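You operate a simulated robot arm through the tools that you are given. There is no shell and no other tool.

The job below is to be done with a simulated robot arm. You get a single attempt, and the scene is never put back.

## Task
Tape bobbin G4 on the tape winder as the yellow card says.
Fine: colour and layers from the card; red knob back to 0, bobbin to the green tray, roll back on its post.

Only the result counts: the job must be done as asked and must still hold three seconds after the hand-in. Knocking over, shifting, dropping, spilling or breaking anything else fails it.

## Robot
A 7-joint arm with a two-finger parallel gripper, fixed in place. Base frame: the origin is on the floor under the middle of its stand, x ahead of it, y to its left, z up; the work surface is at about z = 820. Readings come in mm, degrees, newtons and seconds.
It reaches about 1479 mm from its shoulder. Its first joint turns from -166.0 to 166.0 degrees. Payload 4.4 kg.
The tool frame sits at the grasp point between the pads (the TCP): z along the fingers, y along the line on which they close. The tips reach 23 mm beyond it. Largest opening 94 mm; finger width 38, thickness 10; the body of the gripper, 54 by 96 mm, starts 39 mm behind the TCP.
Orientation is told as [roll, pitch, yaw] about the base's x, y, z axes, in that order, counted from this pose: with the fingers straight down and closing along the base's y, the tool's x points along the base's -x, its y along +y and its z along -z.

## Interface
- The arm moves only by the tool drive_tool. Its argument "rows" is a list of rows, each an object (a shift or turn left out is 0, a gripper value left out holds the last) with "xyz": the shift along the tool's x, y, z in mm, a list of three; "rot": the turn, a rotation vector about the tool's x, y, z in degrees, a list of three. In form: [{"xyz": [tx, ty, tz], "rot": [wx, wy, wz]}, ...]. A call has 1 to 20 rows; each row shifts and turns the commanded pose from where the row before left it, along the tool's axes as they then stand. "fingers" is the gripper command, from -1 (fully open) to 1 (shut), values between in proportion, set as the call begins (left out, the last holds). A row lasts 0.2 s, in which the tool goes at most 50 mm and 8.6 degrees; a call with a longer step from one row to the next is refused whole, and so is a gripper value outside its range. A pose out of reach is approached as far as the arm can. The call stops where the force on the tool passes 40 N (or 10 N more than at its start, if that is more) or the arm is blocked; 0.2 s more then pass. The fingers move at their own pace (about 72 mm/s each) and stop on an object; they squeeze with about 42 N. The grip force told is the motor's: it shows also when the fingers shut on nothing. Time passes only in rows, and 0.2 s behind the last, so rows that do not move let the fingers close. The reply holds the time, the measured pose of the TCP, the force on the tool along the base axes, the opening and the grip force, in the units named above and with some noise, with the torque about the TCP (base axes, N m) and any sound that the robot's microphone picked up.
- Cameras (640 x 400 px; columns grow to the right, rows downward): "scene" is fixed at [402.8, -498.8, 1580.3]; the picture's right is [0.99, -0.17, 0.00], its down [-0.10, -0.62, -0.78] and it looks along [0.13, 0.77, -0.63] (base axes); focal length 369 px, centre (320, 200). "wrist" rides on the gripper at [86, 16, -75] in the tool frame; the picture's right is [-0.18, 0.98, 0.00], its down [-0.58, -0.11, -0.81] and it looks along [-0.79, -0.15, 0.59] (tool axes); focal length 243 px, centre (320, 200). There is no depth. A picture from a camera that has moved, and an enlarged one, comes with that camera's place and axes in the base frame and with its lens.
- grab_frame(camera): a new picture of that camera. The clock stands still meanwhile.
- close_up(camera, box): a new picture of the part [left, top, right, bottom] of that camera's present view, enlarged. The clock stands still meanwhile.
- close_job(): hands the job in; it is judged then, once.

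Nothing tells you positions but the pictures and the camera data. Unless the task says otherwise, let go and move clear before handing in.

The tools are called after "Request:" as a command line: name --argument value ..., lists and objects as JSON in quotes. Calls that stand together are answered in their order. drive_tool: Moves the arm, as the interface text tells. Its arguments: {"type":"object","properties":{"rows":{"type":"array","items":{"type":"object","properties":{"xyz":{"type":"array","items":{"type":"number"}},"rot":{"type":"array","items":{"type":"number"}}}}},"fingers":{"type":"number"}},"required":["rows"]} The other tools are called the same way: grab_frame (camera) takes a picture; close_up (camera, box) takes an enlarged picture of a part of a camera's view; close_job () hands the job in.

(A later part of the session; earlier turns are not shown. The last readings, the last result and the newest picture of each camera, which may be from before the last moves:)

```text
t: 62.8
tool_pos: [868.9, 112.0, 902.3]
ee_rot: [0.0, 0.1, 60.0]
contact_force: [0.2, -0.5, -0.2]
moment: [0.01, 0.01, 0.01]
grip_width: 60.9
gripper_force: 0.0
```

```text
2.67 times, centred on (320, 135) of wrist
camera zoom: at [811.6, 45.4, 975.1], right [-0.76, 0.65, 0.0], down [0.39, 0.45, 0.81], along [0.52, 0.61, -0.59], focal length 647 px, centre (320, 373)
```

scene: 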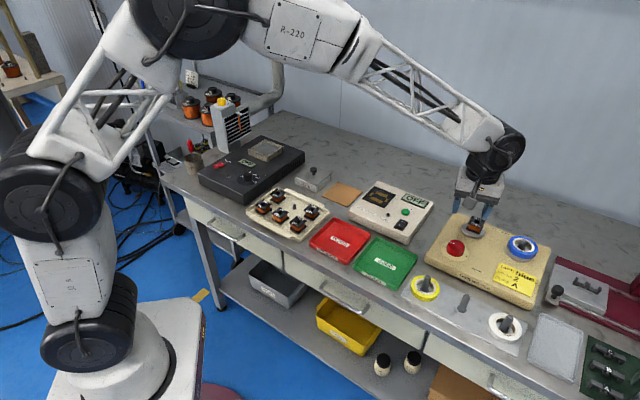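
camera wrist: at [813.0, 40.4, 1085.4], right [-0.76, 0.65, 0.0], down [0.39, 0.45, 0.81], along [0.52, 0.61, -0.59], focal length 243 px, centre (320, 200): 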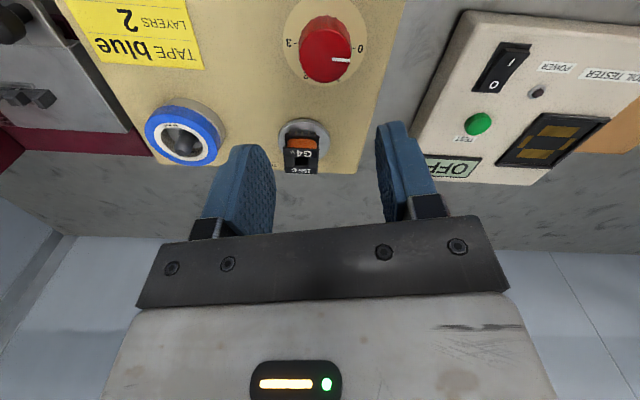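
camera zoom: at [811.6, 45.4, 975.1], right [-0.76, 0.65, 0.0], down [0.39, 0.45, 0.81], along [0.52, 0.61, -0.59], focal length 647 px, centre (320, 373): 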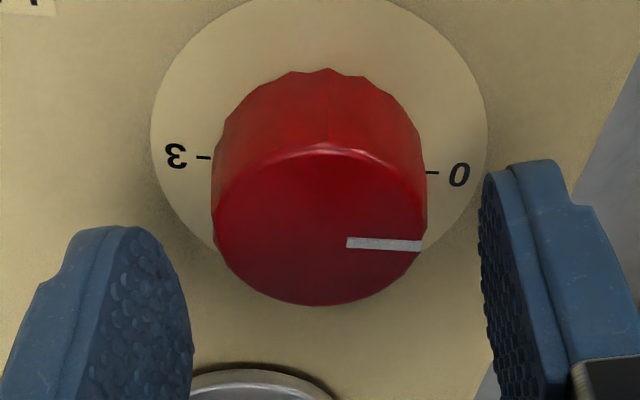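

Centred to within a millimetre. Final descent.

Request:
drive_tool --rows '[{"xyz": [0.6, -0.4, 0]}, {"xyz": [0, 0, 8]}, {"xyz": [0, 0, 6]}, {"xyz": [0, 0, 4]}, {"xyz": [0, 0, 0]}, {"xyz": [0, 0, 0]}, {"xyz": [0, 0, 0]}]'

Request:
close_up --camera "wrist" --box '[200, 80, 440, 230]'

Request:
close_up --camera "scene" --box '[430, 200, 510, 260]'

```text
t: 64.4
tool_pos: [869.0, 110.9, 885.5]
ee_rot: [0.1, 0.0, 60.0]
contact_force: [-0.6, -0.4, -0.2]
moment: [0.05, 0.0, 0.02]
grip_width: 60.8
gripper_force: 0.1
```

```text
2.67 times, centred on (320, 155) of wrist
camera zoom: at [812.4, 44.9, 958.0], right [-0.76, 0.65, 0.0], down [0.39, 0.45, 0.81], along [0.52, 0.61, -0.59], focal length 647 px, centre (320, 320)
```

zoom: 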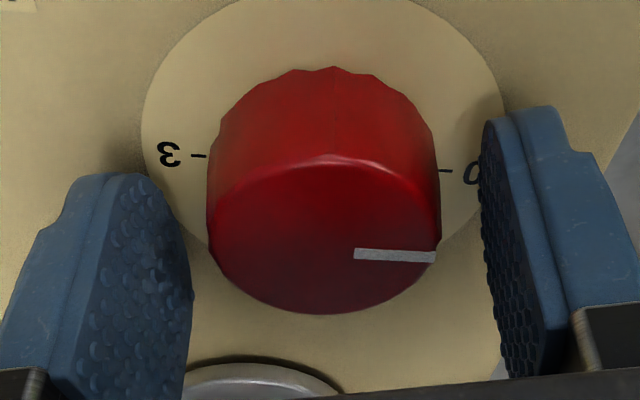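

```text
6.67 times, centred on (470, 230) of scene
camera zoom: at [402.8, -498.8, 1580.3], right [0.99, -0.17, 0.0], down [-0.1, -0.62, -0.78], along [0.13, 0.77, -0.63], focal length 2460 px, centre (-680, 0)
```

zoom: 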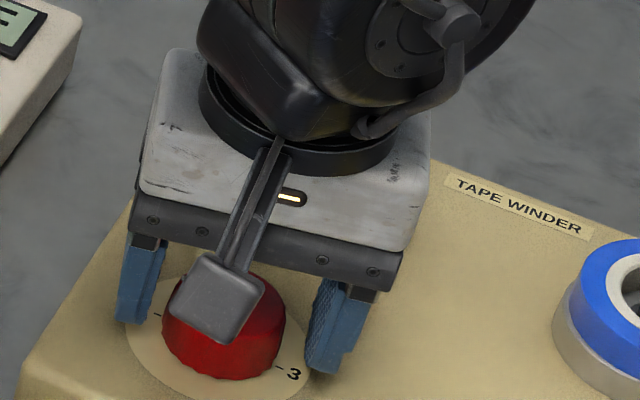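

The knob is between the fingers. I close on it.

Request:
drive_tool --rows '[{"xyz": [0.6, 0.6, 1]}, {"xyz": [0, 0, 0]}, {"xyz": [0, 0, 0]}]'

Request:
drive_tool --rows '[{"xyz": [0, 0, 0]}, {"xyz": [0, 0, 0]}, {"xyz": [0, 0, 0]}, {"xyz": [0, 0, 0]}]' --fingers 1

Request:
close_up --camera "wrist" --box '[200, 80, 440, 230]'

```text
t: 65.2
tool_pos: [869.3, 111.0, 884.0]
ee_rot: [-0.1, 0.0, 60.0]
contact_force: [0.0, 0.8, 0.5]
moment: [0.0, -0.02, 0.01]
grip_width: 61.2
gripper_force: 0.0
```

```text
t: 66.2
tool_pos: [868.4, 112.1, 883.9]
ee_rot: [0.0, 0.0, 60.0]
contact_force: [-17.1, 7.4, 5.3]
moment: [0.13, 0.47, -0.06]
grip_width: 42.9
gripper_force: 44.8
```

```text
2.67 times, centred on (320, 155) of wrist
camera zoom: at [811.3, 44.7, 957.2], right [-0.76, 0.65, 0.0], down [0.39, 0.45, 0.81], along [0.52, 0.61, -0.59], focal length 647 px, centre (320, 320)
```

zoom: 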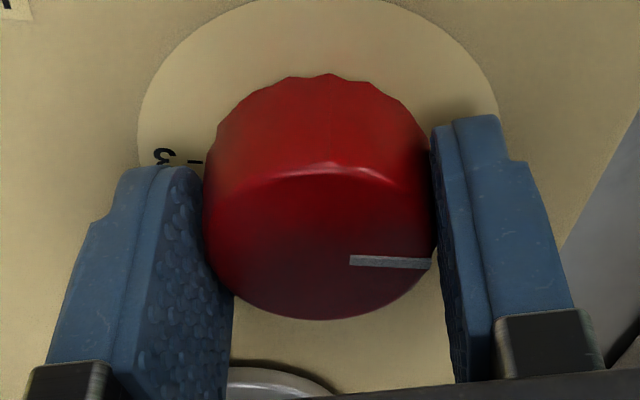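

The gripper is pressed ~18 N sideways because the knob is slightly off-centre. I'll ease along +y by 1 mm before turning.

Request:
drive_tool --rows '[{"xyz": [0, 0.6, 0]}, {"xyz": [0, 0.6, 0]}, {"xyz": [0, 0, 0]}, {"xyz": [0, 0, 0]}]'

```text
t: 67.2
tool_pos: [868.0, 111.1, 884.7]
ee_rot: [0.1, 0.0, 60.0]
contact_force: [9.9, 2.9, -9.9]
moment: [-0.13, -0.34, -0.25]
grip_width: 42.8
gripper_force: 45.1
stopped in row 4: the force on the tool passed its limit at 40 N (the readings are from after the stop); the commanded pose is now the measured one
```

The force limit tripped. I'll look before doing anything else.

Request:
grab_frame --camera "wrist"

Request:
close_up --camera "wrist" --box '[200, 80, 440, 230]'

Request:
close_up --camera "scene" --box '[420, 190, 580, 290]'

```text
taken
camera wrist: at [811.1, 44.6, 957.3], right [-0.76, 0.65, 0.0], down [0.38, 0.45, 0.81], along [0.53, 0.61, -0.59], focal length 243 px, centre (320, 200)
```

wrist: 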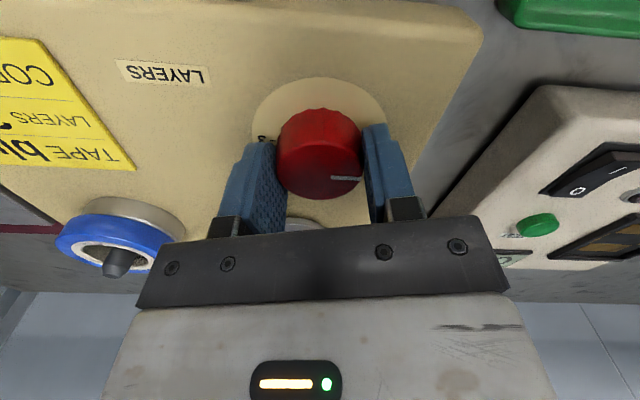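

```text
2.67 times, centred on (320, 155) of wrist
camera zoom: at [811.1, 44.6, 957.3], right [-0.76, 0.65, 0.0], down [0.38, 0.45, 0.81], along [0.53, 0.61, -0.59], focal length 647 px, centre (320, 320)
```

zoom: 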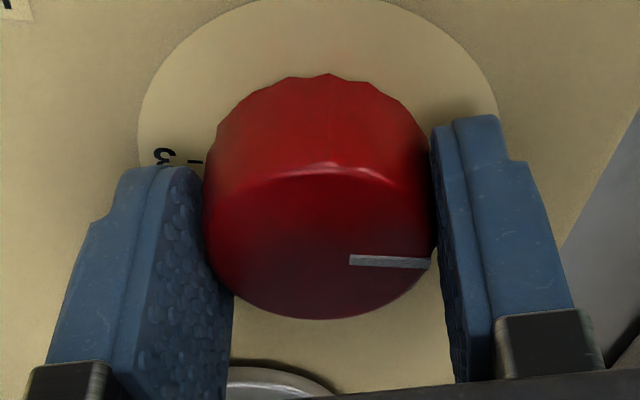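

```text
4.00 times, centred on (500, 240) of scene
camera zoom: at [402.8, -498.8, 1580.3], right [0.99, -0.17, 0.0], down [-0.1, -0.62, -0.78], along [0.13, 0.77, -0.63], focal length 1476 px, centre (-400, 40)
```

zoom: 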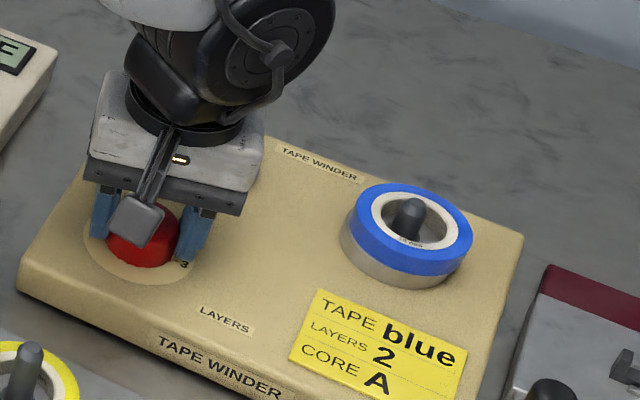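

Nothing has moved; the arm is just stiff against the knob. I'll let it settle and read the forces.

Request:
drive_tool --rows '[{"xyz": [0, 0, 0]}, {"xyz": [0, 0, 0]}]'

```text
t: 67.8
tool_pos: [867.9, 111.8, 884.0]
ee_rot: [-0.1, 0.0, 60.0]
contact_force: [18.1, 4.2, -13.4]
moment: [0.12, -0.41, -0.26]
grip_width: 43.0
gripper_force: 45.3
```

Residual forces come from tiny misalignment. I'll loosen the fingers slightly, let the arm settle free, and re-centre precisely before a gentler grip.

Request:
drive_tool --rows '[{"xyz": [0, 0, 0]}, {"xyz": [0, 0, 0]}, {"xyz": [0, 0, 0]}, {"xyz": [0, 0, 0]}]' --fingers -0.06

Request:
close_up --camera "wrist" --box '[200, 80, 440, 230]'

```text
t: 68.8
tool_pos: [867.0, 111.6, 883.8]
ee_rot: [0.1, 0.0, 60.0]
contact_force: [-0.9, 0.2, -1.0]
moment: [-0.01, -0.01, -0.02]
grip_width: 49.9
gripper_force: 0.1
```

```text
2.67 times, centred on (320, 155) of wrist
camera zoom: at [810.8, 44.6, 957.6], right [-0.76, 0.65, 0.0], down [0.38, 0.45, 0.81], along [0.53, 0.61, -0.59], focal length 647 px, centre (320, 320)
```

zoom: 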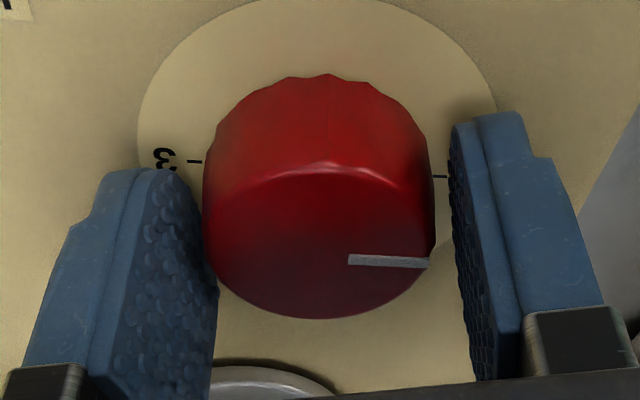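

Offsets are about −0.4 mm in both tool x and y. I'll correct and take a gentler grip.

Request:
drive_tool --rows '[{"xyz": [-0.4, -0.4, 0]}, {"xyz": [0, 0, 0]}, {"xyz": [0, 0, 0]}, {"xyz": [0, 0, 0]}]'

Request:
drive_tool --rows '[{"xyz": [0, 0, 0]}, {"xyz": [0, 0, 0]}, {"xyz": [0, 0, 0]}]' --fingers 0.11

Request:
close_up --camera "wrist" --box '[200, 80, 440, 230]'

```text
t: 69.8
tool_pos: [868.2, 110.9, 884.9]
ee_rot: [0.0, 0.0, 60.0]
contact_force: [0.0, -0.3, -0.1]
moment: [0.01, -0.01, -0.02]
grip_width: 49.9
gripper_force: 0.0
```

```text
t: 70.6
tool_pos: [868.9, 112.2, 883.8]
ee_rot: [0.0, -0.1, 60.0]
contact_force: [3.3, -1.2, 0.7]
moment: [-0.06, -0.05, -0.02]
grip_width: 43.4
gripper_force: 1.7
```

```text
2.67 times, centred on (320, 155) of wrist
camera zoom: at [811.1, 44.8, 957.8], right [-0.76, 0.65, 0.0], down [0.38, 0.45, 0.81], along [0.53, 0.61, -0.59], focal length 647 px, centre (320, 320)
```

zoom: 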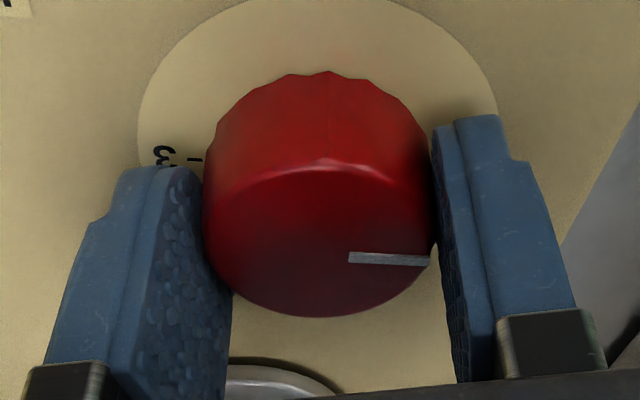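

Very light contact and low side force: alignment is good. I'll firm up to a moderate grip.

Request:
drive_tool --rows '[{"xyz": [0, 0, 0]}, {"xyz": [0, 0, 0]}, {"xyz": [0, 0, 0]}]' --fingers 0.35

```text
t: 71.4
tool_pos: [866.7, 111.1, 885.8]
ee_rot: [0.0, 0.0, 60.0]
contact_force: [6.4, -3.8, -0.8]
moment: [-0.09, -0.14, -0.04]
grip_width: 42.8
gripper_force: 45.4
```

Grip is firm with only ~7 N side load. I'll test with a small 17° clockwise turn and read the forces.

Request:
drive_tool --rows '[{"rot": [0, 0, 8.5]}, {"rot": [0, 0, 8.5]}, {"xyz": [0, 0, 0]}]'

Request:
close_up --camera "wrist" --box '[200, 80, 440, 230]'

```text
t: 72.2
tool_pos: [867.8, 111.2, 884.3]
ee_rot: [0.1, 0.0, 42.9]
contact_force: [-8.4, -20.9, 15.8]
moment: [-0.63, 0.14, -0.02]
grip_width: 42.7
gripper_force: 45.2
```

```text
2.67 times, centred on (320, 155) of wrist
camera zoom: at [794.2, 64.5, 957.8], right [-0.53, 0.85, 0.0], down [0.5, 0.32, 0.81], along [0.68, 0.43, -0.59], focal length 647 px, centre (320, 320)
```

zoom: 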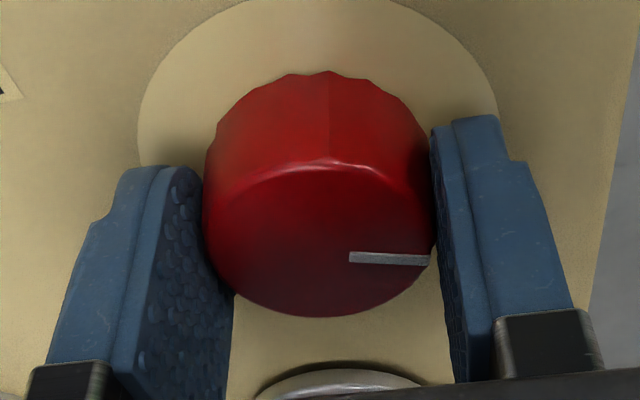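

The knob turns with the fingers. Side forces built up (≈20 N toward tool +x, 16 N up), so I'll relieve them and then include a small compensating shift per row.

Request:
drive_tool --rows '[{"xyz": [0.4, -0.15, -0.3]}, {"xyz": [0, 0, 0]}]'

```text
t: 72.8
tool_pos: [866.5, 111.6, 884.6]
ee_rot: [-0.1, -0.1, 43.1]
contact_force: [19.4, -11.0, 1.9]
moment: [-0.18, -0.67, -0.03]
grip_width: 42.6
gripper_force: 45.5
```

Side loads shift around because the contact is stiff. I'll use a lighter squeeze so the pads can slip a little rather than load up.

Request:
drive_tool --rows '[{"xyz": [0, 0, 0]}, {"xyz": [0, 0, 0]}, {"xyz": [0, 0, 0]}]' --fingers 0.15

```text
t: 73.6
tool_pos: [867.6, 111.7, 884.7]
ee_rot: [0.0, -0.1, 42.9]
contact_force: [35.6, -6.3, -2.1]
moment: [-0.12, -1.08, 0.02]
grip_width: 42.6
gripper_force: 44.6
```

The controller keeps pushing, so loads creep up. I'll loosen to a light touch to relieve it.

Request:
drive_tool --rows '[{"xyz": [0, 0, 0]}, {"xyz": [0, 0, 0]}, {"xyz": [0, 0, 0]}]' --fingers 0.1

Request:
close_up --camera "wrist" --box '[200, 80, 440, 230]'

```text
t: 74.4
tool_pos: [867.2, 112.3, 883.2]
ee_rot: [0.1, 0.0, 43.1]
contact_force: [3.8, -3.3, -1.7]
moment: [-0.04, -0.05, -0.02]
grip_width: 44.6
gripper_force: 2.7
```

```text
2.67 times, centred on (320, 155) of wrist
camera zoom: at [793.4, 64.5, 957.3], right [-0.54, 0.84, 0.0], down [0.5, 0.32, 0.81], along [0.68, 0.43, -0.59], focal length 647 px, centre (320, 320)
```

zoom: 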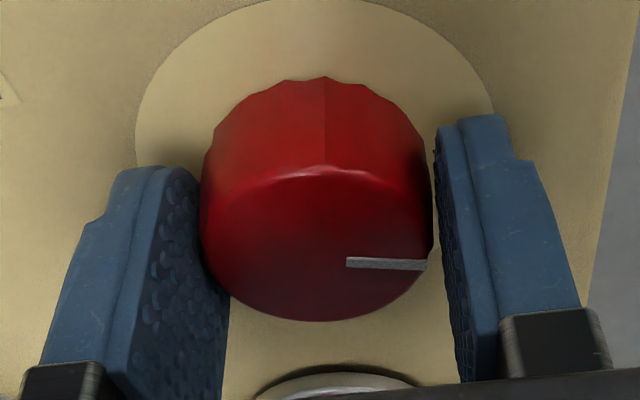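

The tool sits ~0.9 mm off toward +y. I'll realign by [-0.6, -0.9] with the fingers barely touching.

Request:
drive_tool --rows '[{"xyz": [-0.6, -0.9, 0]}, {"xyz": [0, 0, 0]}, {"xyz": [0, 0, 0]}, {"xyz": [0, 0, 0]}]' --fingers 0.05

Request:
close_up --camera "wrist" --box '[200, 80, 440, 230]'

```text
t: 75.4
tool_pos: [869.9, 111.2, 883.7]
ee_rot: [0.0, 0.1, 43.0]
contact_force: [-1.3, 1.6, 0.5]
moment: [0.02, 0.06, -0.03]
grip_width: 45.4
gripper_force: 0.6
```

```text
2.67 times, centred on (320, 155) of wrist
camera zoom: at [795.7, 64.1, 957.4], right [-0.54, 0.84, 0.0], down [0.5, 0.32, 0.81], along [0.68, 0.43, -0.59], focal length 647 px, centre (320, 320)
```

zoom: 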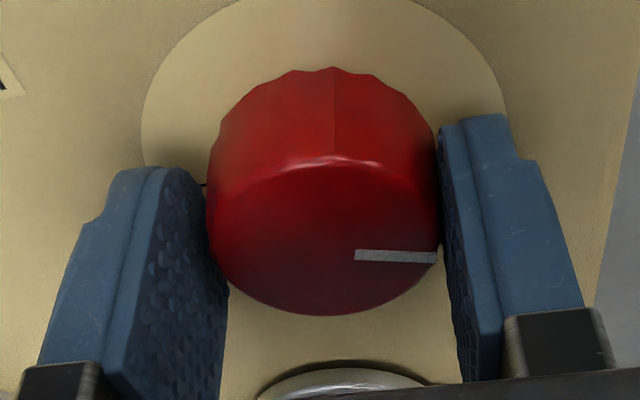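

Now it overshot slightly to the other side (right pad touching). I'll move half back.

Request:
drive_tool --rows '[{"xyz": [0.4, 0.5, 0]}, {"xyz": [0, 0, 0]}, {"xyz": [0, 0, 0]}, {"xyz": [0, 0, 0]}]' --fingers 0.0

Request:
close_up --camera "wrist" --box '[200, 80, 440, 230]'

```text
t: 76.4
tool_pos: [868.9, 110.9, 884.2]
ee_rot: [-0.1, 0.0, 43.0]
contact_force: [-0.1, 0.4, -0.3]
moment: [-0.02, -0.01, 0.02]
grip_width: 47.1
gripper_force: 0.1
```

```text
2.67 times, centred on (320, 155) of wrist
camera zoom: at [794.8, 64.2, 957.5], right [-0.54, 0.84, 0.0], down [0.5, 0.32, 0.81], along [0.68, 0.43, -0.59], focal length 647 px, centre (320, 320)
```

zoom: 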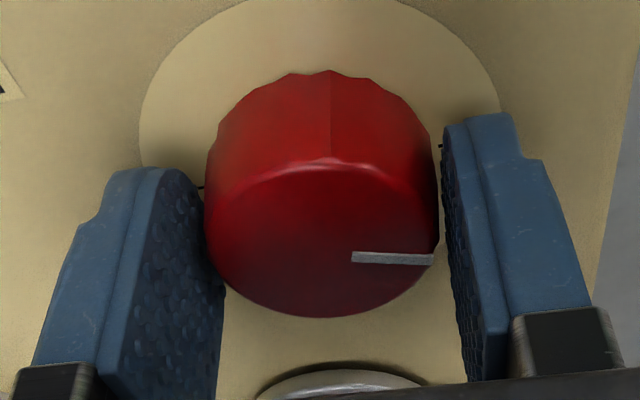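

Centred to within ~0.4 mm. Now I grip and turn the remaining 103° in one go.

Request:
drive_tool --rows '[{"xyz": [0, 0, 0]}, {"xyz": [0, 0, 0]}, {"rot": [0, 0, 8.58]}, {"rot": [0, 0, 8.58]}, {"rot": [0, 0, 8.58]}, {"rot": [0, 0, 8.58]}, {"rot": [0, 0, 8.58]}, {"rot": [0, 0, 8.58]}, {"rot": [0, 0, 8.58]}, {"rot": [0, 0, 8.58]}, {"rot": [0, 0, 8.58]}, {"rot": [0, 0, 8.58]}, {"rot": [0, 0, 8.58]}, {"rot": [0, 0, 8.58]}]' --fingers 0.3

Request:
close_up --camera "wrist" --box '[200, 80, 440, 230]'

```text
t: 79.4
tool_pos: [867.6, 111.0, 885.1]
ee_rot: [-0.1, -0.1, -60.1]
contact_force: [-2.0, 0.4, -0.6]
moment: [0.19, -0.06, -0.02]
grip_width: 42.7
gripper_force: 44.9
```

```text
2.67 times, centred on (320, 155) of wrist
camera zoom: at [839.6, 193.4, 957.5], right [0.94, 0.33, 0.0], down [0.2, -0.56, 0.81], along [0.27, -0.76, -0.59], focal length 647 px, centre (320, 320)
```

zoom: 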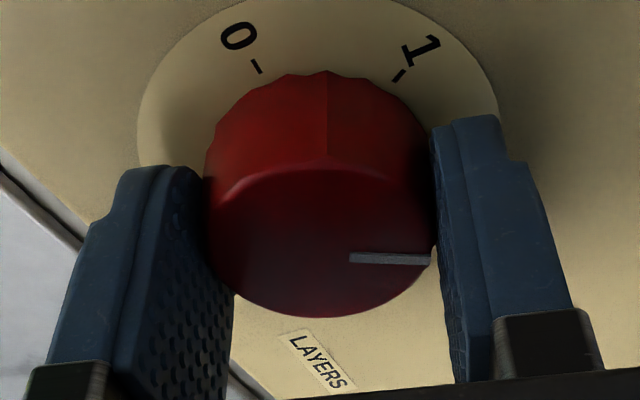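

The knob turned 120° cleanly, so the mark should now be at 2. I'll loosen the fingers, wait, and listen/look for winding.

Request:
drive_tool --rows '[{"xyz": [0, 0, 0]}, {"xyz": [0, 0, 0]}, {"xyz": [0, 0, 0]}]' --fingers -0.1

Request:
close_up --camera "wrist" --box '[200, 80, 440, 230]'

Request:
close_up --camera "scene" --box '[420, 190, 580, 290]'

```text
t: 80.2
tool_pos: [869.5, 111.6, 884.8]
ee_rot: [0.0, 0.0, -60.0]
contact_force: [0.9, 0.2, 0.2]
moment: [0.01, 0.05, -0.01]
grip_width: 51.8
gripper_force: 0.0
```

```text
2.67 times, centred on (320, 155) of wrist
camera zoom: at [839.5, 193.5, 957.9], right [0.94, 0.33, 0.0], down [0.2, -0.56, 0.81], along [0.27, -0.76, -0.59], focal length 647 px, centre (320, 320)
```

zoom: 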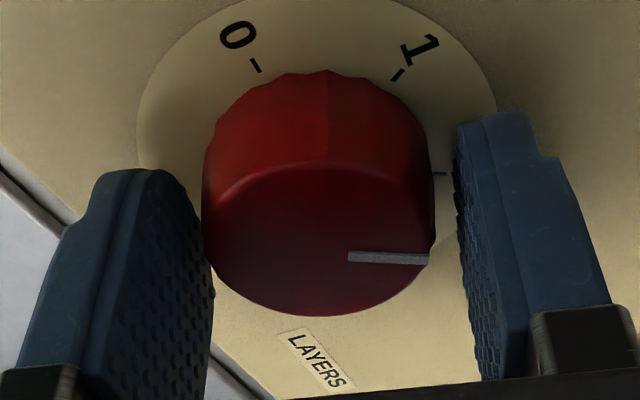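

```text
4.00 times, centred on (500, 240) of scene
camera zoom: at [402.8, -498.8, 1580.3], right [0.99, -0.17, 0.0], down [-0.1, -0.62, -0.78], along [0.13, 0.77, -0.63], focal length 1476 px, centre (-400, 40)
```

zoom: 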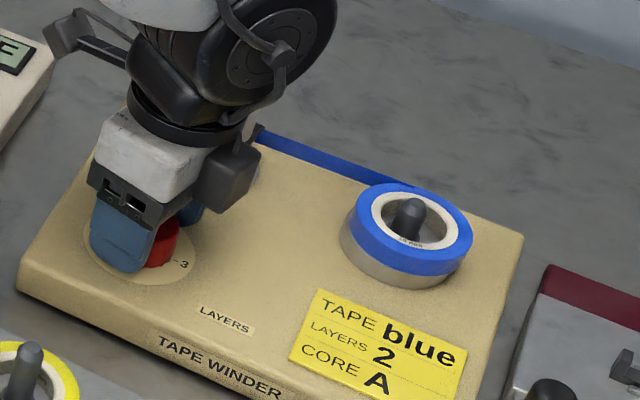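

The blue tape is now running from the roll to the bobbin – it's winding. I'll wait and watch.

Request:
drive_tool --rows '[{"xyz": [0, 0, 0]}, {"xyz": [0, 0, 0]}, {"xyz": [0, 0, 0]}, {"xyz": [0, 0, 0]}]'

Request:
close_up --camera "scene" --box '[420, 190, 580, 290]'

```text
t: 81.2
tool_pos: [868.1, 110.8, 884.5]
ee_rot: [0.0, 0.0, -60.0]
contact_force: [0.4, 0.2, -0.1]
moment: [0.02, 0.0, 0.02]
grip_width: 51.7
gripper_force: 0.1
```

```text
4.00 times, centred on (500, 240) of scene
camera zoom: at [402.8, -498.8, 1580.3], right [0.99, -0.17, 0.0], down [-0.1, -0.62, -0.78], along [0.13, 0.77, -0.63], focal length 1476 px, centre (-400, 40)
```

zoom: 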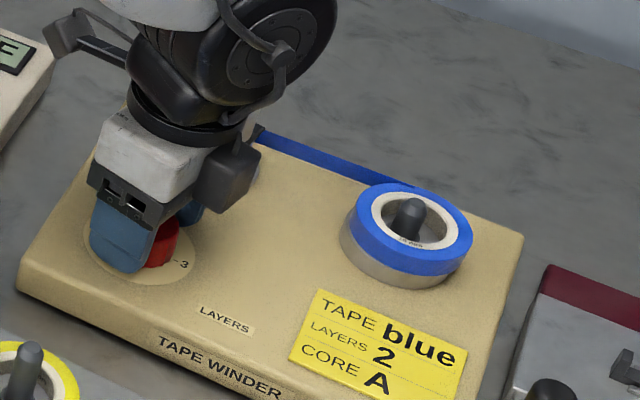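

Still a tape strand in view. I'll wait a bit longer to see whether it stops by itself.

Request:
drive_tool --rows '[{"xyz": [0, 0, 0]}, {"xyz": [0, 0, 0]}, {"xyz": [0, 0, 0]}, {"xyz": [0, 0, 0]}, {"xyz": [0, 0, 0]}, {"xyz": [0, 0, 0]}, {"xyz": [0, 0, 0]}, {"xyz": [0, 0, 0]}, {"xyz": [0, 0, 0]}]'

Request:
close_up --camera "scene" --box '[420, 190, 580, 290]'

Request:
grab_frame --camera "wrist"

```text
t: 83.2
tool_pos: [868.0, 111.0, 883.4]
ee_rot: [0.0, 0.1, -59.9]
contact_force: [-0.2, 1.1, -0.4]
moment: [-0.01, -0.01, 0.02]
grip_width: 51.8
gripper_force: 0.0
```

```text
4.00 times, centred on (500, 240) of scene
camera zoom: at [402.8, -498.8, 1580.3], right [0.99, -0.17, 0.0], down [-0.1, -0.62, -0.78], along [0.13, 0.77, -0.63], focal length 1476 px, centre (-400, 40)
```

zoom: 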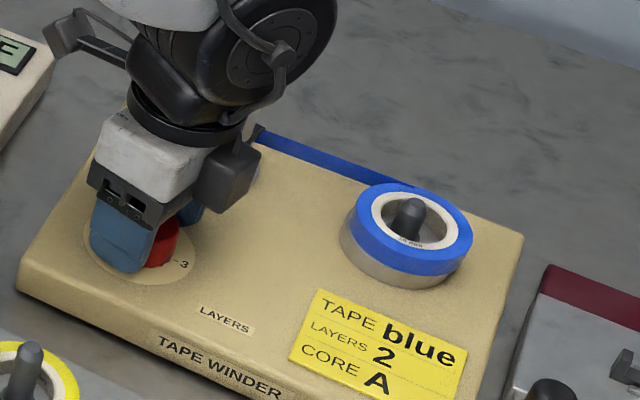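

```text
taken
camera wrist: at [839.5, 193.5, 957.9], right [0.94, 0.33, 0.0], down [0.2, -0.56, 0.81], along [0.27, -0.76, -0.59], focal length 243 px, centre (320, 200)
```

wrist: 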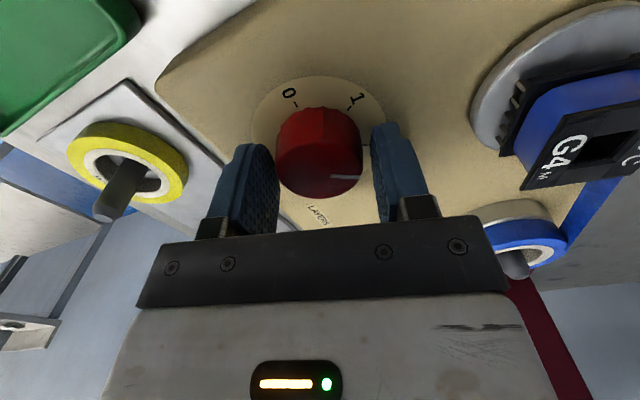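

G4's coil is now blue-taped, with a strand still linking it to the roll. I'll compare close-ups a second apart to see if winding is still progressing.

Request:
close_up --camera "wrist" --box '[460, 0, 640, 200]'

Request:
drive_tool --rows '[{"xyz": [0, 0, 0]}, {"xyz": [0, 0, 0]}, {"xyz": [0, 0, 0]}, {"xyz": [0, 0, 0]}]'

Request:
close_up --camera "wrist" --box '[460, 0, 640, 200]'

```text
2.00 times, centred on (550, 100) of wrist
camera zoom: at [839.5, 193.5, 957.9], right [0.94, 0.33, 0.0], down [0.2, -0.56, 0.81], along [0.27, -0.76, -0.59], focal length 485 px, centre (-140, 400)
```

zoom: 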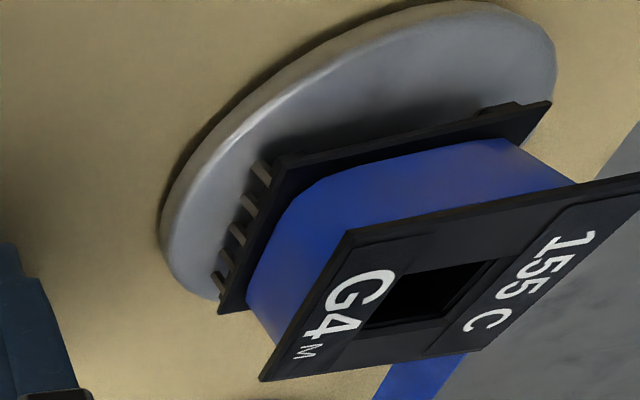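

```text
t: 84.2
tool_pos: [868.3, 110.8, 884.7]
ee_rot: [0.0, 0.0, -60.0]
contact_force: [0.1, 0.5, -0.5]
moment: [0.0, -0.02, 0.02]
grip_width: 51.8
gripper_force: 0.0
```

```text
2.00 times, centred on (550, 100) of wrist
camera zoom: at [839.5, 193.6, 957.9], right [0.94, 0.33, 0.0], down [0.2, -0.56, 0.81], along [0.27, -0.76, -0.59], focal length 485 px, centre (-140, 400)
```

zoom: 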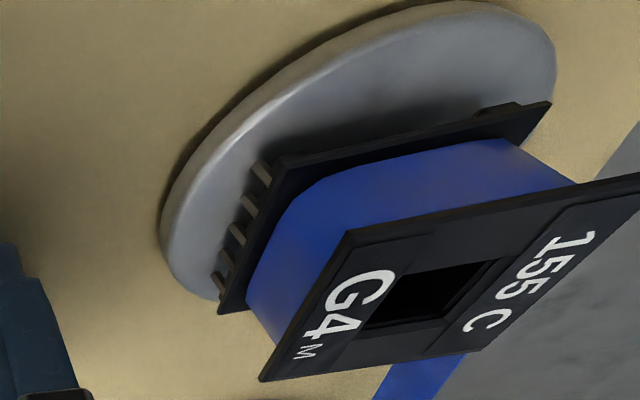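

The winding is static and finished. Now I grip the knob again and turn it back 120° to 0.

Request:
drive_tool --rows '[{"xyz": [0, 0, 0]}, {"xyz": [0, 0, 0]}, {"rot": [0, 0, -8.57]}, {"rot": [0, 0, -8.57]}, {"rot": [0, 0, -8.57]}, {"rot": [0, 0, -8.57]}, {"rot": [0, 0, -8.57]}, {"rot": [0, 0, -8.57]}, {"rot": [0, 0, -8.57]}, {"rot": [0, 0, -8.57]}, {"rot": [0, 0, -8.57]}, {"rot": [0, 0, -8.57]}, {"rot": [0, 0, -8.57]}, {"rot": [0, 0, -8.57]}, {"rot": [0, 0, -8.57]}, {"rot": [0, 0, -8.57]}]' --fingers 0.3

Request:
close_up --camera "wrist" --box '[200, 80, 440, 230]'

Request:
close_up --camera "scene" --box '[420, 190, 580, 290]'

```text
t: 87.6
tool_pos: [867.5, 110.8, 884.7]
ee_rot: [-0.1, 0.1, 60.1]
contact_force: [-8.2, 10.6, 15.9]
moment: [0.4, 0.23, -1.26]
grip_width: 42.7
gripper_force: 44.7
```

```text
2.67 times, centred on (320, 155) of wrist
camera zoom: at [811.2, 44.4, 957.8], right [-0.76, 0.65, 0.0], down [0.38, 0.45, 0.81], along [0.52, 0.61, -0.59], focal length 647 px, centre (320, 320)
```

zoom: 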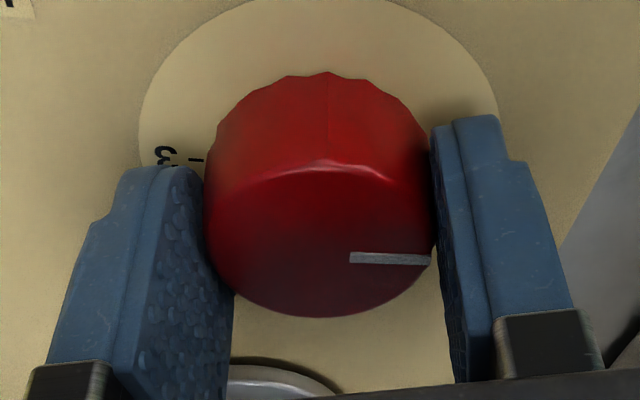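

```text
4.00 times, centred on (500, 240) of scene
camera zoom: at [402.8, -498.8, 1580.3], right [0.99, -0.17, 0.0], down [-0.1, -0.62, -0.78], along [0.13, 0.77, -0.63], focal length 1476 px, centre (-400, 40)
```

zoom: 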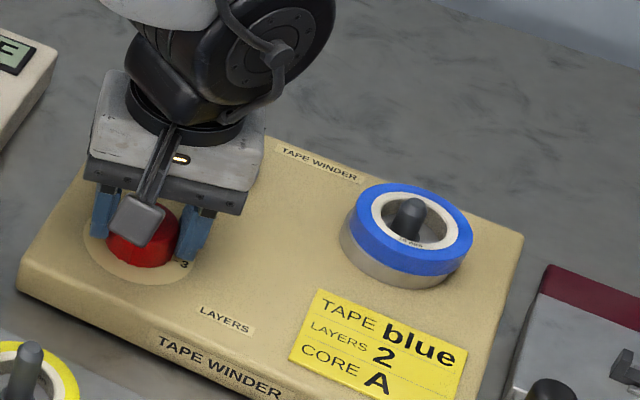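

The knob is back at its 0 stop and the tape strand is gone (cut). I'll release, rise, and check.

Request:
drive_tool --rows '[{"xyz": [0, 0, 0]}, {"xyz": [0, 0, 0]}, {"xyz": [0, 0, 0]}]' --fingers -0.3

Request:
drive_tool --rows '[{"xyz": [0, 0, -10]}, {"xyz": [0, 0, -30]}, {"xyz": [0, 0, -40]}, {"xyz": [0, 0, -45]}, {"xyz": [0, 0, 0]}, {"xyz": [0, 0, 0]}]'

Request:
close_up --camera "wrist" --box '[220, 0, 420, 125]'

Request:
close_up --camera "scene" --box '[420, 190, 580, 290]'

```text
t: 88.4
tool_pos: [867.0, 111.1, 884.9]
ee_rot: [0.0, -0.1, 60.0]
contact_force: [0.3, -0.3, 0.2]
moment: [-0.01, -0.01, -0.02]
grip_width: 61.1
gripper_force: 0.1
```

```text
t: 89.8
tool_pos: [869.1, 115.8, 1012.8]
ee_rot: [0.0, 0.0, 60.0]
contact_force: [0.3, 0.4, -0.3]
moment: [-0.01, 0.03, 0.0]
grip_width: 60.9
gripper_force: 0.0
```

```text
3.20 times, centred on (320, 62) of wrist
camera zoom: at [811.8, 49.5, 1087.3], right [-0.76, 0.65, 0.0], down [0.38, 0.45, 0.81], along [0.52, 0.61, -0.59], focal length 776 px, centre (320, 640)
```

zoom: 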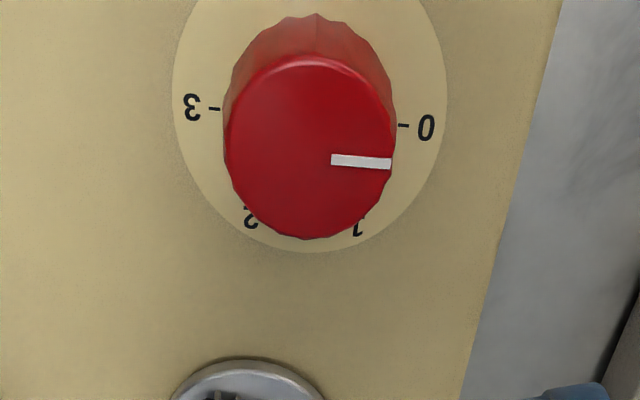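

```text
4.00 times, centred on (500, 240) of scene
camera zoom: at [402.8, -498.8, 1580.3], right [0.99, -0.17, 0.0], down [-0.1, -0.62, -0.78], along [0.13, 0.77, -0.63], focal length 1476 px, centre (-400, 40)
```

zoom: 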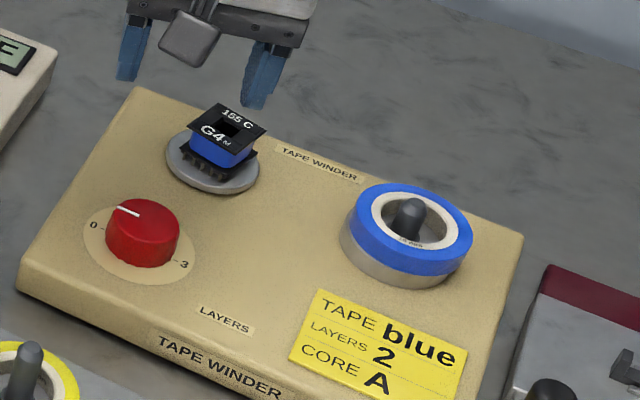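

G4 is taped blue, the knob is at 0 and the strand is cut. Next I pick G4 off the spindle: turn back to yaw −45° and go above it.

Request:
drive_tool --rows '[{"rot": [0, 0, 8.4]}, {"rot": [0, 0, 8.4]}, {"rot": [0, 0, 8.4]}, {"rot": [0, 0, 8.4]}, {"rot": [0, 0, 8.4]}, {"rot": [0, 0, 8.4]}, {"rot": [0, 0, 8.4]}, {"rot": [0, 0, 8.4]}, {"rot": [0, 0, 8.4]}, {"rot": [0, 0, 8.4]}, {"rot": [0, 0, 8.4]}, {"rot": [0, 0, 8.4]}, {"rot": [0, 0, 4.2]}, {"xyz": [-6.2, 33, 0]}, {"xyz": [-6.2, 33, 0]}, {"xyz": [-6.2, 32.9, 0]}, {"xyz": [0, 0, 0]}, {"xyz": [0, 0, 0]}, {"xyz": [0, 0, 0]}]' --fingers -0.05

Request:
close_up --camera "wrist" --box '[240, 0, 400, 100]'

```text
t: 93.8
tool_pos: [951.0, 168.8, 1009.2]
ee_rot: [0.0, 0.0, -45.0]
contact_force: [-0.4, -0.2, -0.5]
moment: [0.01, 0.0, -0.03]
grip_width: 49.3
gripper_force: 0.1
```

```text
4.00 times, centred on (320, 50) of wrist
camera zoom: at [901.7, 241.7, 1083.4], right [0.82, 0.57, 0.0], down [0.33, -0.49, 0.81], along [0.46, -0.67, -0.59], focal length 970 px, centre (320, 800)
```

zoom: 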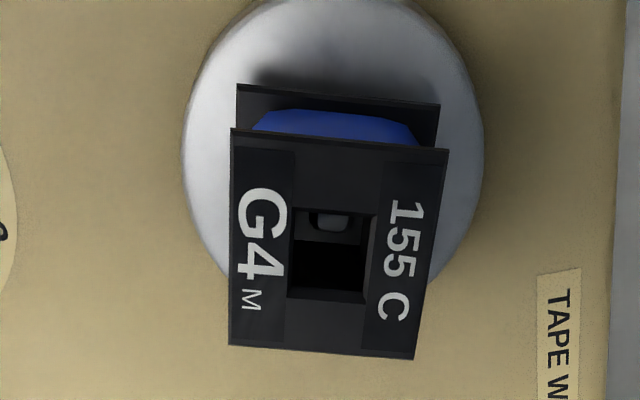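

The winder has turned G4 about 15°. I'll rotate the tool to match and re-measure.

Request:
drive_tool --rows '[{"rot": [0, 0, 7.7]}, {"rot": [0, 0, 7.7]}, {"xyz": [0.9, 1.9, 0]}, {"xyz": [0, 0, 25]}, {"xyz": [0, 0, 25]}, {"xyz": [0, 0, 0]}, {"xyz": [0, 0, 0]}, {"xyz": [0, 0, 0]}]'

Request:
close_up --camera "wrist" --box '[240, 30, 400, 130]'

```text
t: 95.6
tool_pos: [952.9, 170.0, 960.3]
ee_rot: [0.0, 0.1, -60.4]
contact_force: [0.2, -0.5, 0.5]
moment: [-0.03, -0.01, -0.03]
grip_width: 49.5
gripper_force: 0.0
```

```text
4.00 times, centred on (320, 80) of wrist
camera zoom: at [924.2, 253.1, 1033.2], right [0.95, 0.33, 0.0], down [0.19, -0.56, 0.81], along [0.26, -0.76, -0.59], focal length 970 px, centre (320, 680)
```

zoom: 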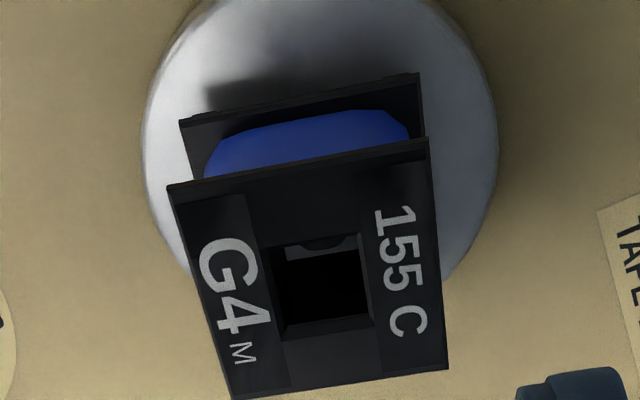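

Aligned within half a degree. I'll shift 2 mm and descend in stages.

Request:
drive_tool --rows '[{"xyz": [2, 0.3, 0]}, {"xyz": [0, 0, 15]}, {"xyz": [0, 0, 15]}, {"xyz": [0, 0, 6]}, {"xyz": [0, 0, 0]}, {"xyz": [0, 0, 0]}, {"xyz": [0, 0, 0]}]'

Request:
close_up --camera "wrist" --box '[224, 60, 416, 180]'

```text
t: 97.2
tool_pos: [951.2, 171.9, 923.1]
ee_rot: [0.0, 0.0, -60.5]
contact_force: [-0.4, -0.1, 0.1]
moment: [0.0, 0.0, 0.03]
grip_width: 49.6
gripper_force: 0.0
```

```text
3.33 times, centred on (320, 120) of wrist
camera zoom: at [923.6, 255.5, 997.3], right [0.95, 0.33, 0.0], down [0.19, -0.56, 0.81], along [0.26, -0.76, -0.59], focal length 809 px, centre (320, 467)
```

zoom: 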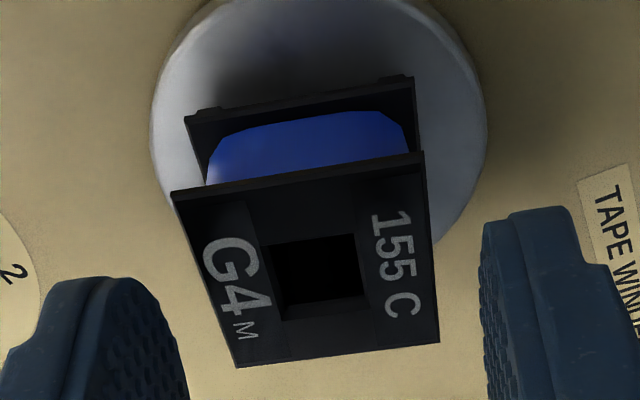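

Good. A half-millimetre correction, then down to grip height.

Request:
drive_tool --rows '[{"xyz": [-0.4, -0.4, 0]}, {"xyz": [0, 0, 12]}, {"xyz": [0, 0, 10]}, {"xyz": [0, 0, 5]}, {"xyz": [0, 0, 2]}, {"xyz": [0, 0, 0]}, {"xyz": [0, 0, 0]}, {"xyz": [0, 0, 0]}]'

Request:
close_up --camera "wrist" --box '[200, 80, 440, 230]'

```text
t: 99.0
tool_pos: [950.2, 170.5, 895.3]
ee_rot: [-0.1, 0.1, -60.4]
contact_force: [0.6, -0.4, 0.9]
moment: [0.0, -0.01, 0.0]
grip_width: 49.3
gripper_force: 0.1
```

```text
2.67 times, centred on (320, 155) of wrist
camera zoom: at [923.2, 254.0, 968.0], right [0.95, 0.33, 0.0], down [0.19, -0.56, 0.81], along [0.26, -0.76, -0.59], focal length 647 px, centre (320, 320)
```

zoom: 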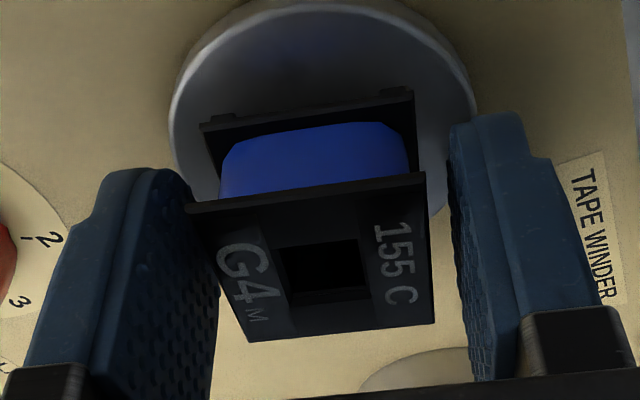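

I'll nudge 0.7 mm to centre and close on G4.

Request:
drive_tool --rows '[{"xyz": [0.6, 0.5, 0]}, {"xyz": [0, 0, 0]}, {"xyz": [0, 0, 0]}]'

Request:
drive_tool --rows '[{"xyz": [0, 0, 0]}, {"xyz": [0, 0, 0]}, {"xyz": [0, 0, 0]}]' --fingers 1

Request:
close_up --camera "wrist" --box '[200, 80, 440, 230]'

```text
t: 99.8
tool_pos: [952.1, 170.6, 894.6]
ee_rot: [0.0, 0.1, -60.4]
contact_force: [-0.1, -0.2, -0.1]
moment: [0.02, -0.01, -0.01]
grip_width: 49.3
gripper_force: 0.1
```

```text
t: 100.6
tool_pos: [951.1, 171.4, 895.4]
ee_rot: [0.0, 0.0, -60.4]
contact_force: [0.5, 1.2, -1.3]
moment: [0.03, 0.01, -0.03]
grip_width: 37.1
gripper_force: 41.8
```

```text
2.67 times, centred on (320, 155) of wrist
camera zoom: at [923.4, 254.7, 967.9], right [0.95, 0.33, 0.0], down [0.19, -0.56, 0.81], along [0.26, -0.76, -0.59], focal length 647 px, centre (320, 320)
```

zoom: 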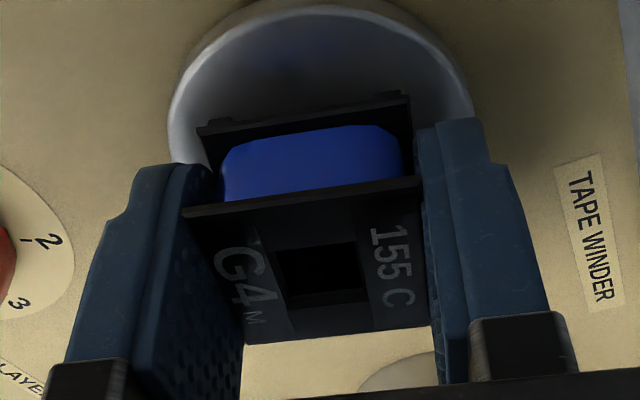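

G4 is held. I'll lift it straight off the spindle, turn back to −45°, and carry it above the green tray.

Request:
drive_tool --rows '[{"xyz": [0, 0, -4]}, {"xyz": [0, 0, -8]}, {"xyz": [0, 0, -15]}, {"xyz": [0, 0, -30]}, {"xyz": [0, 0, -30]}, {"xyz": [0, 0, -30]}, {"xyz": [0, 0, 0]}]'

Request:
grab_frame --camera "wrist"

Request:
drive_tool --rows '[{"rot": [0, 0, -7.7]}, {"rot": [0, 0, -7.7]}, {"xyz": [26.75, -35.7, 0]}, {"xyz": [26.75, -35.7, 0]}, {"xyz": [26.75, -35.7, 0]}, {"xyz": [26.75, -35.7, 0]}, {"xyz": [26.75, -35.7, 0]}, {"xyz": [26.75, -35.7, 0]}, {"xyz": [0, 0, 0]}, {"xyz": [0, 0, 0]}, {"xyz": [0, 0, 0]}]'

Request:
grab_frame --camera "wrist"

Request:
grab_frame --camera "scene"

```text
t: 102.2
tool_pos: [950.6, 170.2, 1012.0]
ee_rot: [0.0, 0.0, -60.4]
contact_force: [0.2, -0.2, 0.1]
moment: [0.01, 0.03, 0.01]
grip_width: 37.0
gripper_force: 41.8
```

```text
taken
camera wrist: at [923.1, 254.3, 1085.9], right [0.95, 0.33, 0.0], down [0.19, -0.56, 0.81], along [0.26, -0.76, -0.59], focal length 243 px, centre (320, 200)
```

wrist: 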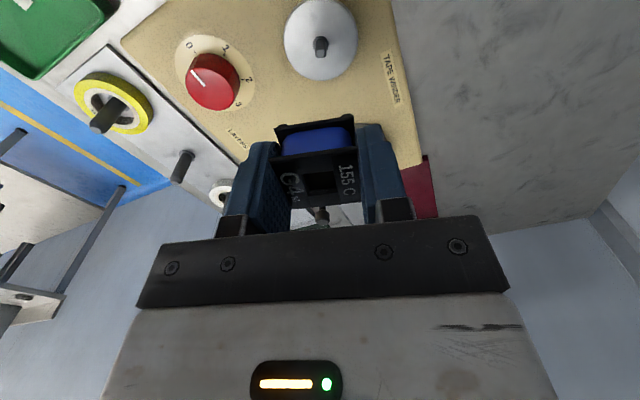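

```text
t: 104.6
tool_pos: [686.7, 134.8, 1012.3]
ee_rot: [0.1, 0.2, -45.0]
contact_force: [0.1, 0.4, -0.6]
moment: [0.0, 0.02, 0.01]
grip_width: 37.1
gripper_force: 42.4
```

```text
taken
camera wrist: at [636.7, 207.0, 1085.6], right [0.82, 0.57, 0.0], down [0.33, -0.49, 0.81], along [0.46, -0.67, -0.59], focal length 243 px, centre (320, 200)
```

wrist: 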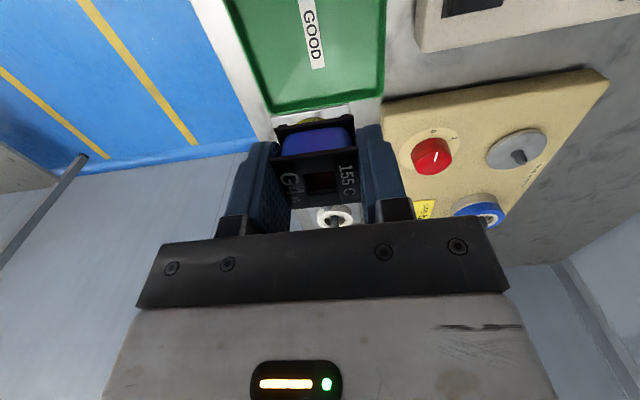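

```text
taken
```

scene: 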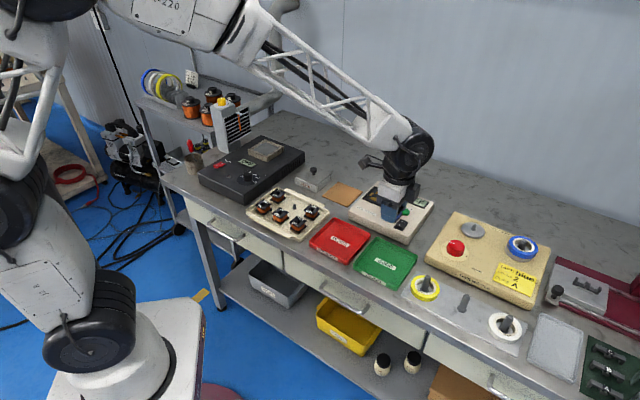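

The green tray is right below. I'll shift 5 mm toward its middle and lower the bobbin.

Request:
drive_tool --rows '[{"xyz": [-3, -5, 0]}, {"xyz": [0, 0, 40]}, {"xyz": [0, 0, 40]}, {"xyz": [0, 0, 35]}, {"xyz": [0, 0, 20]}, {"xyz": [0, 0, 8]}, {"xyz": [0, 0, 0]}, {"xyz": [0, 0, 0]}, {"xyz": [0, 0, 0]}]'

Request:
grab_frame --camera "wrist"

Request:
close_up --camera "scene" --box '[330, 200, 450, 300]'

```text
t: 106.6
tool_pos: [684.2, 128.0, 867.9]
ee_rot: [-0.1, 0.0, -44.9]
contact_force: [-0.3, 0.5, -0.4]
moment: [0.05, -0.02, 0.01]
grip_width: 36.9
gripper_force: 41.9
```

```text
taken
camera wrist: at [635.4, 200.4, 941.7], right [0.82, 0.57, 0.0], down [0.33, -0.49, 0.81], along [0.46, -0.67, -0.59], focal length 243 px, centre (320, 200)
```

wrist: 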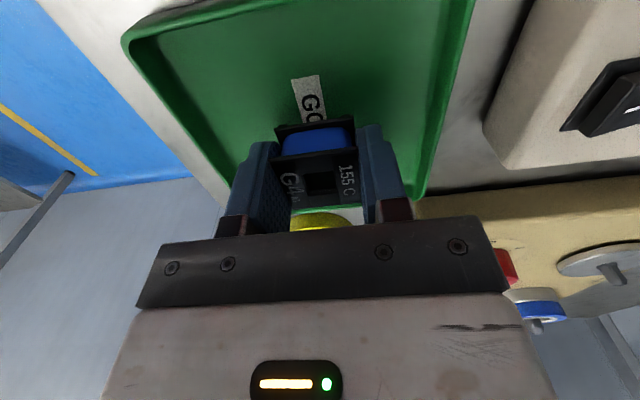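

```text
4.00 times, centred on (390, 250) of scene
camera zoom: at [402.8, -498.8, 1580.3], right [0.99, -0.17, 0.0], down [-0.1, -0.62, -0.78], along [0.13, 0.77, -0.63], focal length 1476 px, centre (40, 0)
```

zoom: 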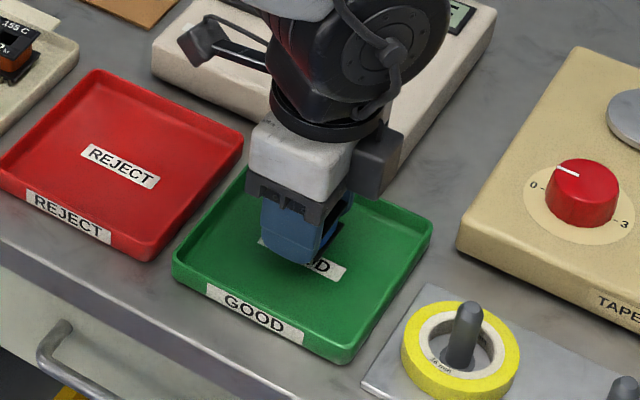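

Bobbin is well inside the green tray. Lowering slowly to the floor.

Request:
drive_tool --rows '[{"xyz": [0, 0, 5]}, {"xyz": [0, 0, 4]}, {"xyz": [0, 0, 1.5]}, {"xyz": [0, 0, 1.5]}, {"xyz": [0, 0, 0]}, {"xyz": [0, 0, 0]}]'

Request:
close_up --camera "wrist" --box '[200, 60, 440, 210]'

```text
t: 108.0
tool_pos: [685.2, 128.8, 855.5]
ee_rot: [-0.1, 0.1, -45.0]
contact_force: [0.1, -0.5, -0.2]
moment: [0.0, -0.03, -0.01]
grip_width: 37.2
gripper_force: 41.6
```

```text
2.67 times, centred on (320, 135) of wrist
camera zoom: at [635.8, 200.6, 929.4], right [0.82, 0.57, 0.0], down [0.33, -0.49, 0.81], along [0.46, -0.67, -0.59], focal length 647 px, centre (320, 373)
```

zoom: 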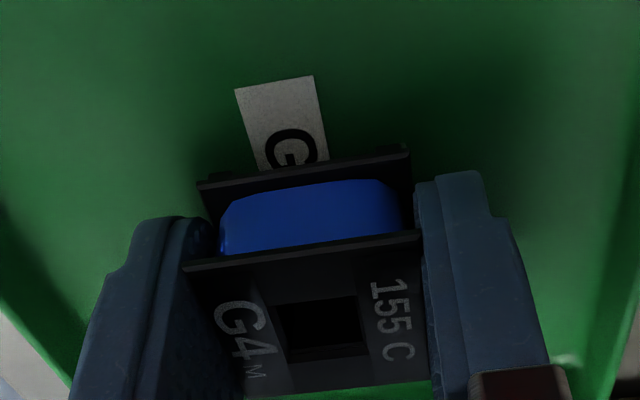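

TCP is at z≈854.4 with no contact yet. I'll continue in 1 mm steps.

Request:
drive_tool --rows '[{"xyz": [0, 0, 1]}, {"xyz": [0, 0, 0.7]}, {"xyz": [0, 0, 0]}, {"xyz": [0, 0, 0]}]'

Request:
close_up --camera "wrist" --box '[200, 60, 440, 210]'

```text
t: 109.0
tool_pos: [685.3, 127.7, 852.9]
ee_rot: [0.0, 0.0, -45.0]
contact_force: [0.1, -0.3, -0.5]
moment: [0.01, 0.0, -0.02]
grip_width: 37.3
gripper_force: 41.7
```

```text
2.67 times, centred on (320, 135) of wrist
camera zoom: at [636.5, 200.2, 927.5], right [0.83, 0.57, 0.0], down [0.33, -0.49, 0.81], along [0.46, -0.67, -0.59], focal length 647 px, centre (320, 373)
```

zoom: 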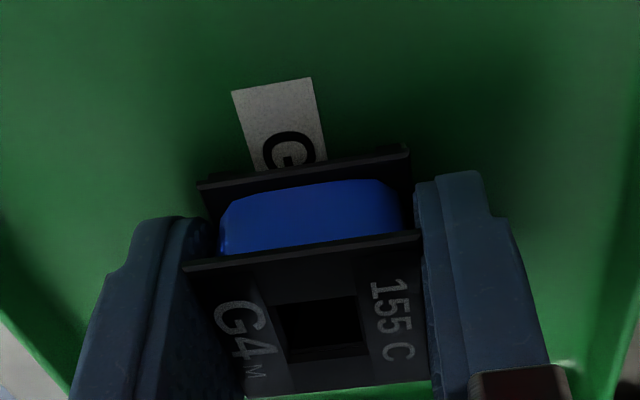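

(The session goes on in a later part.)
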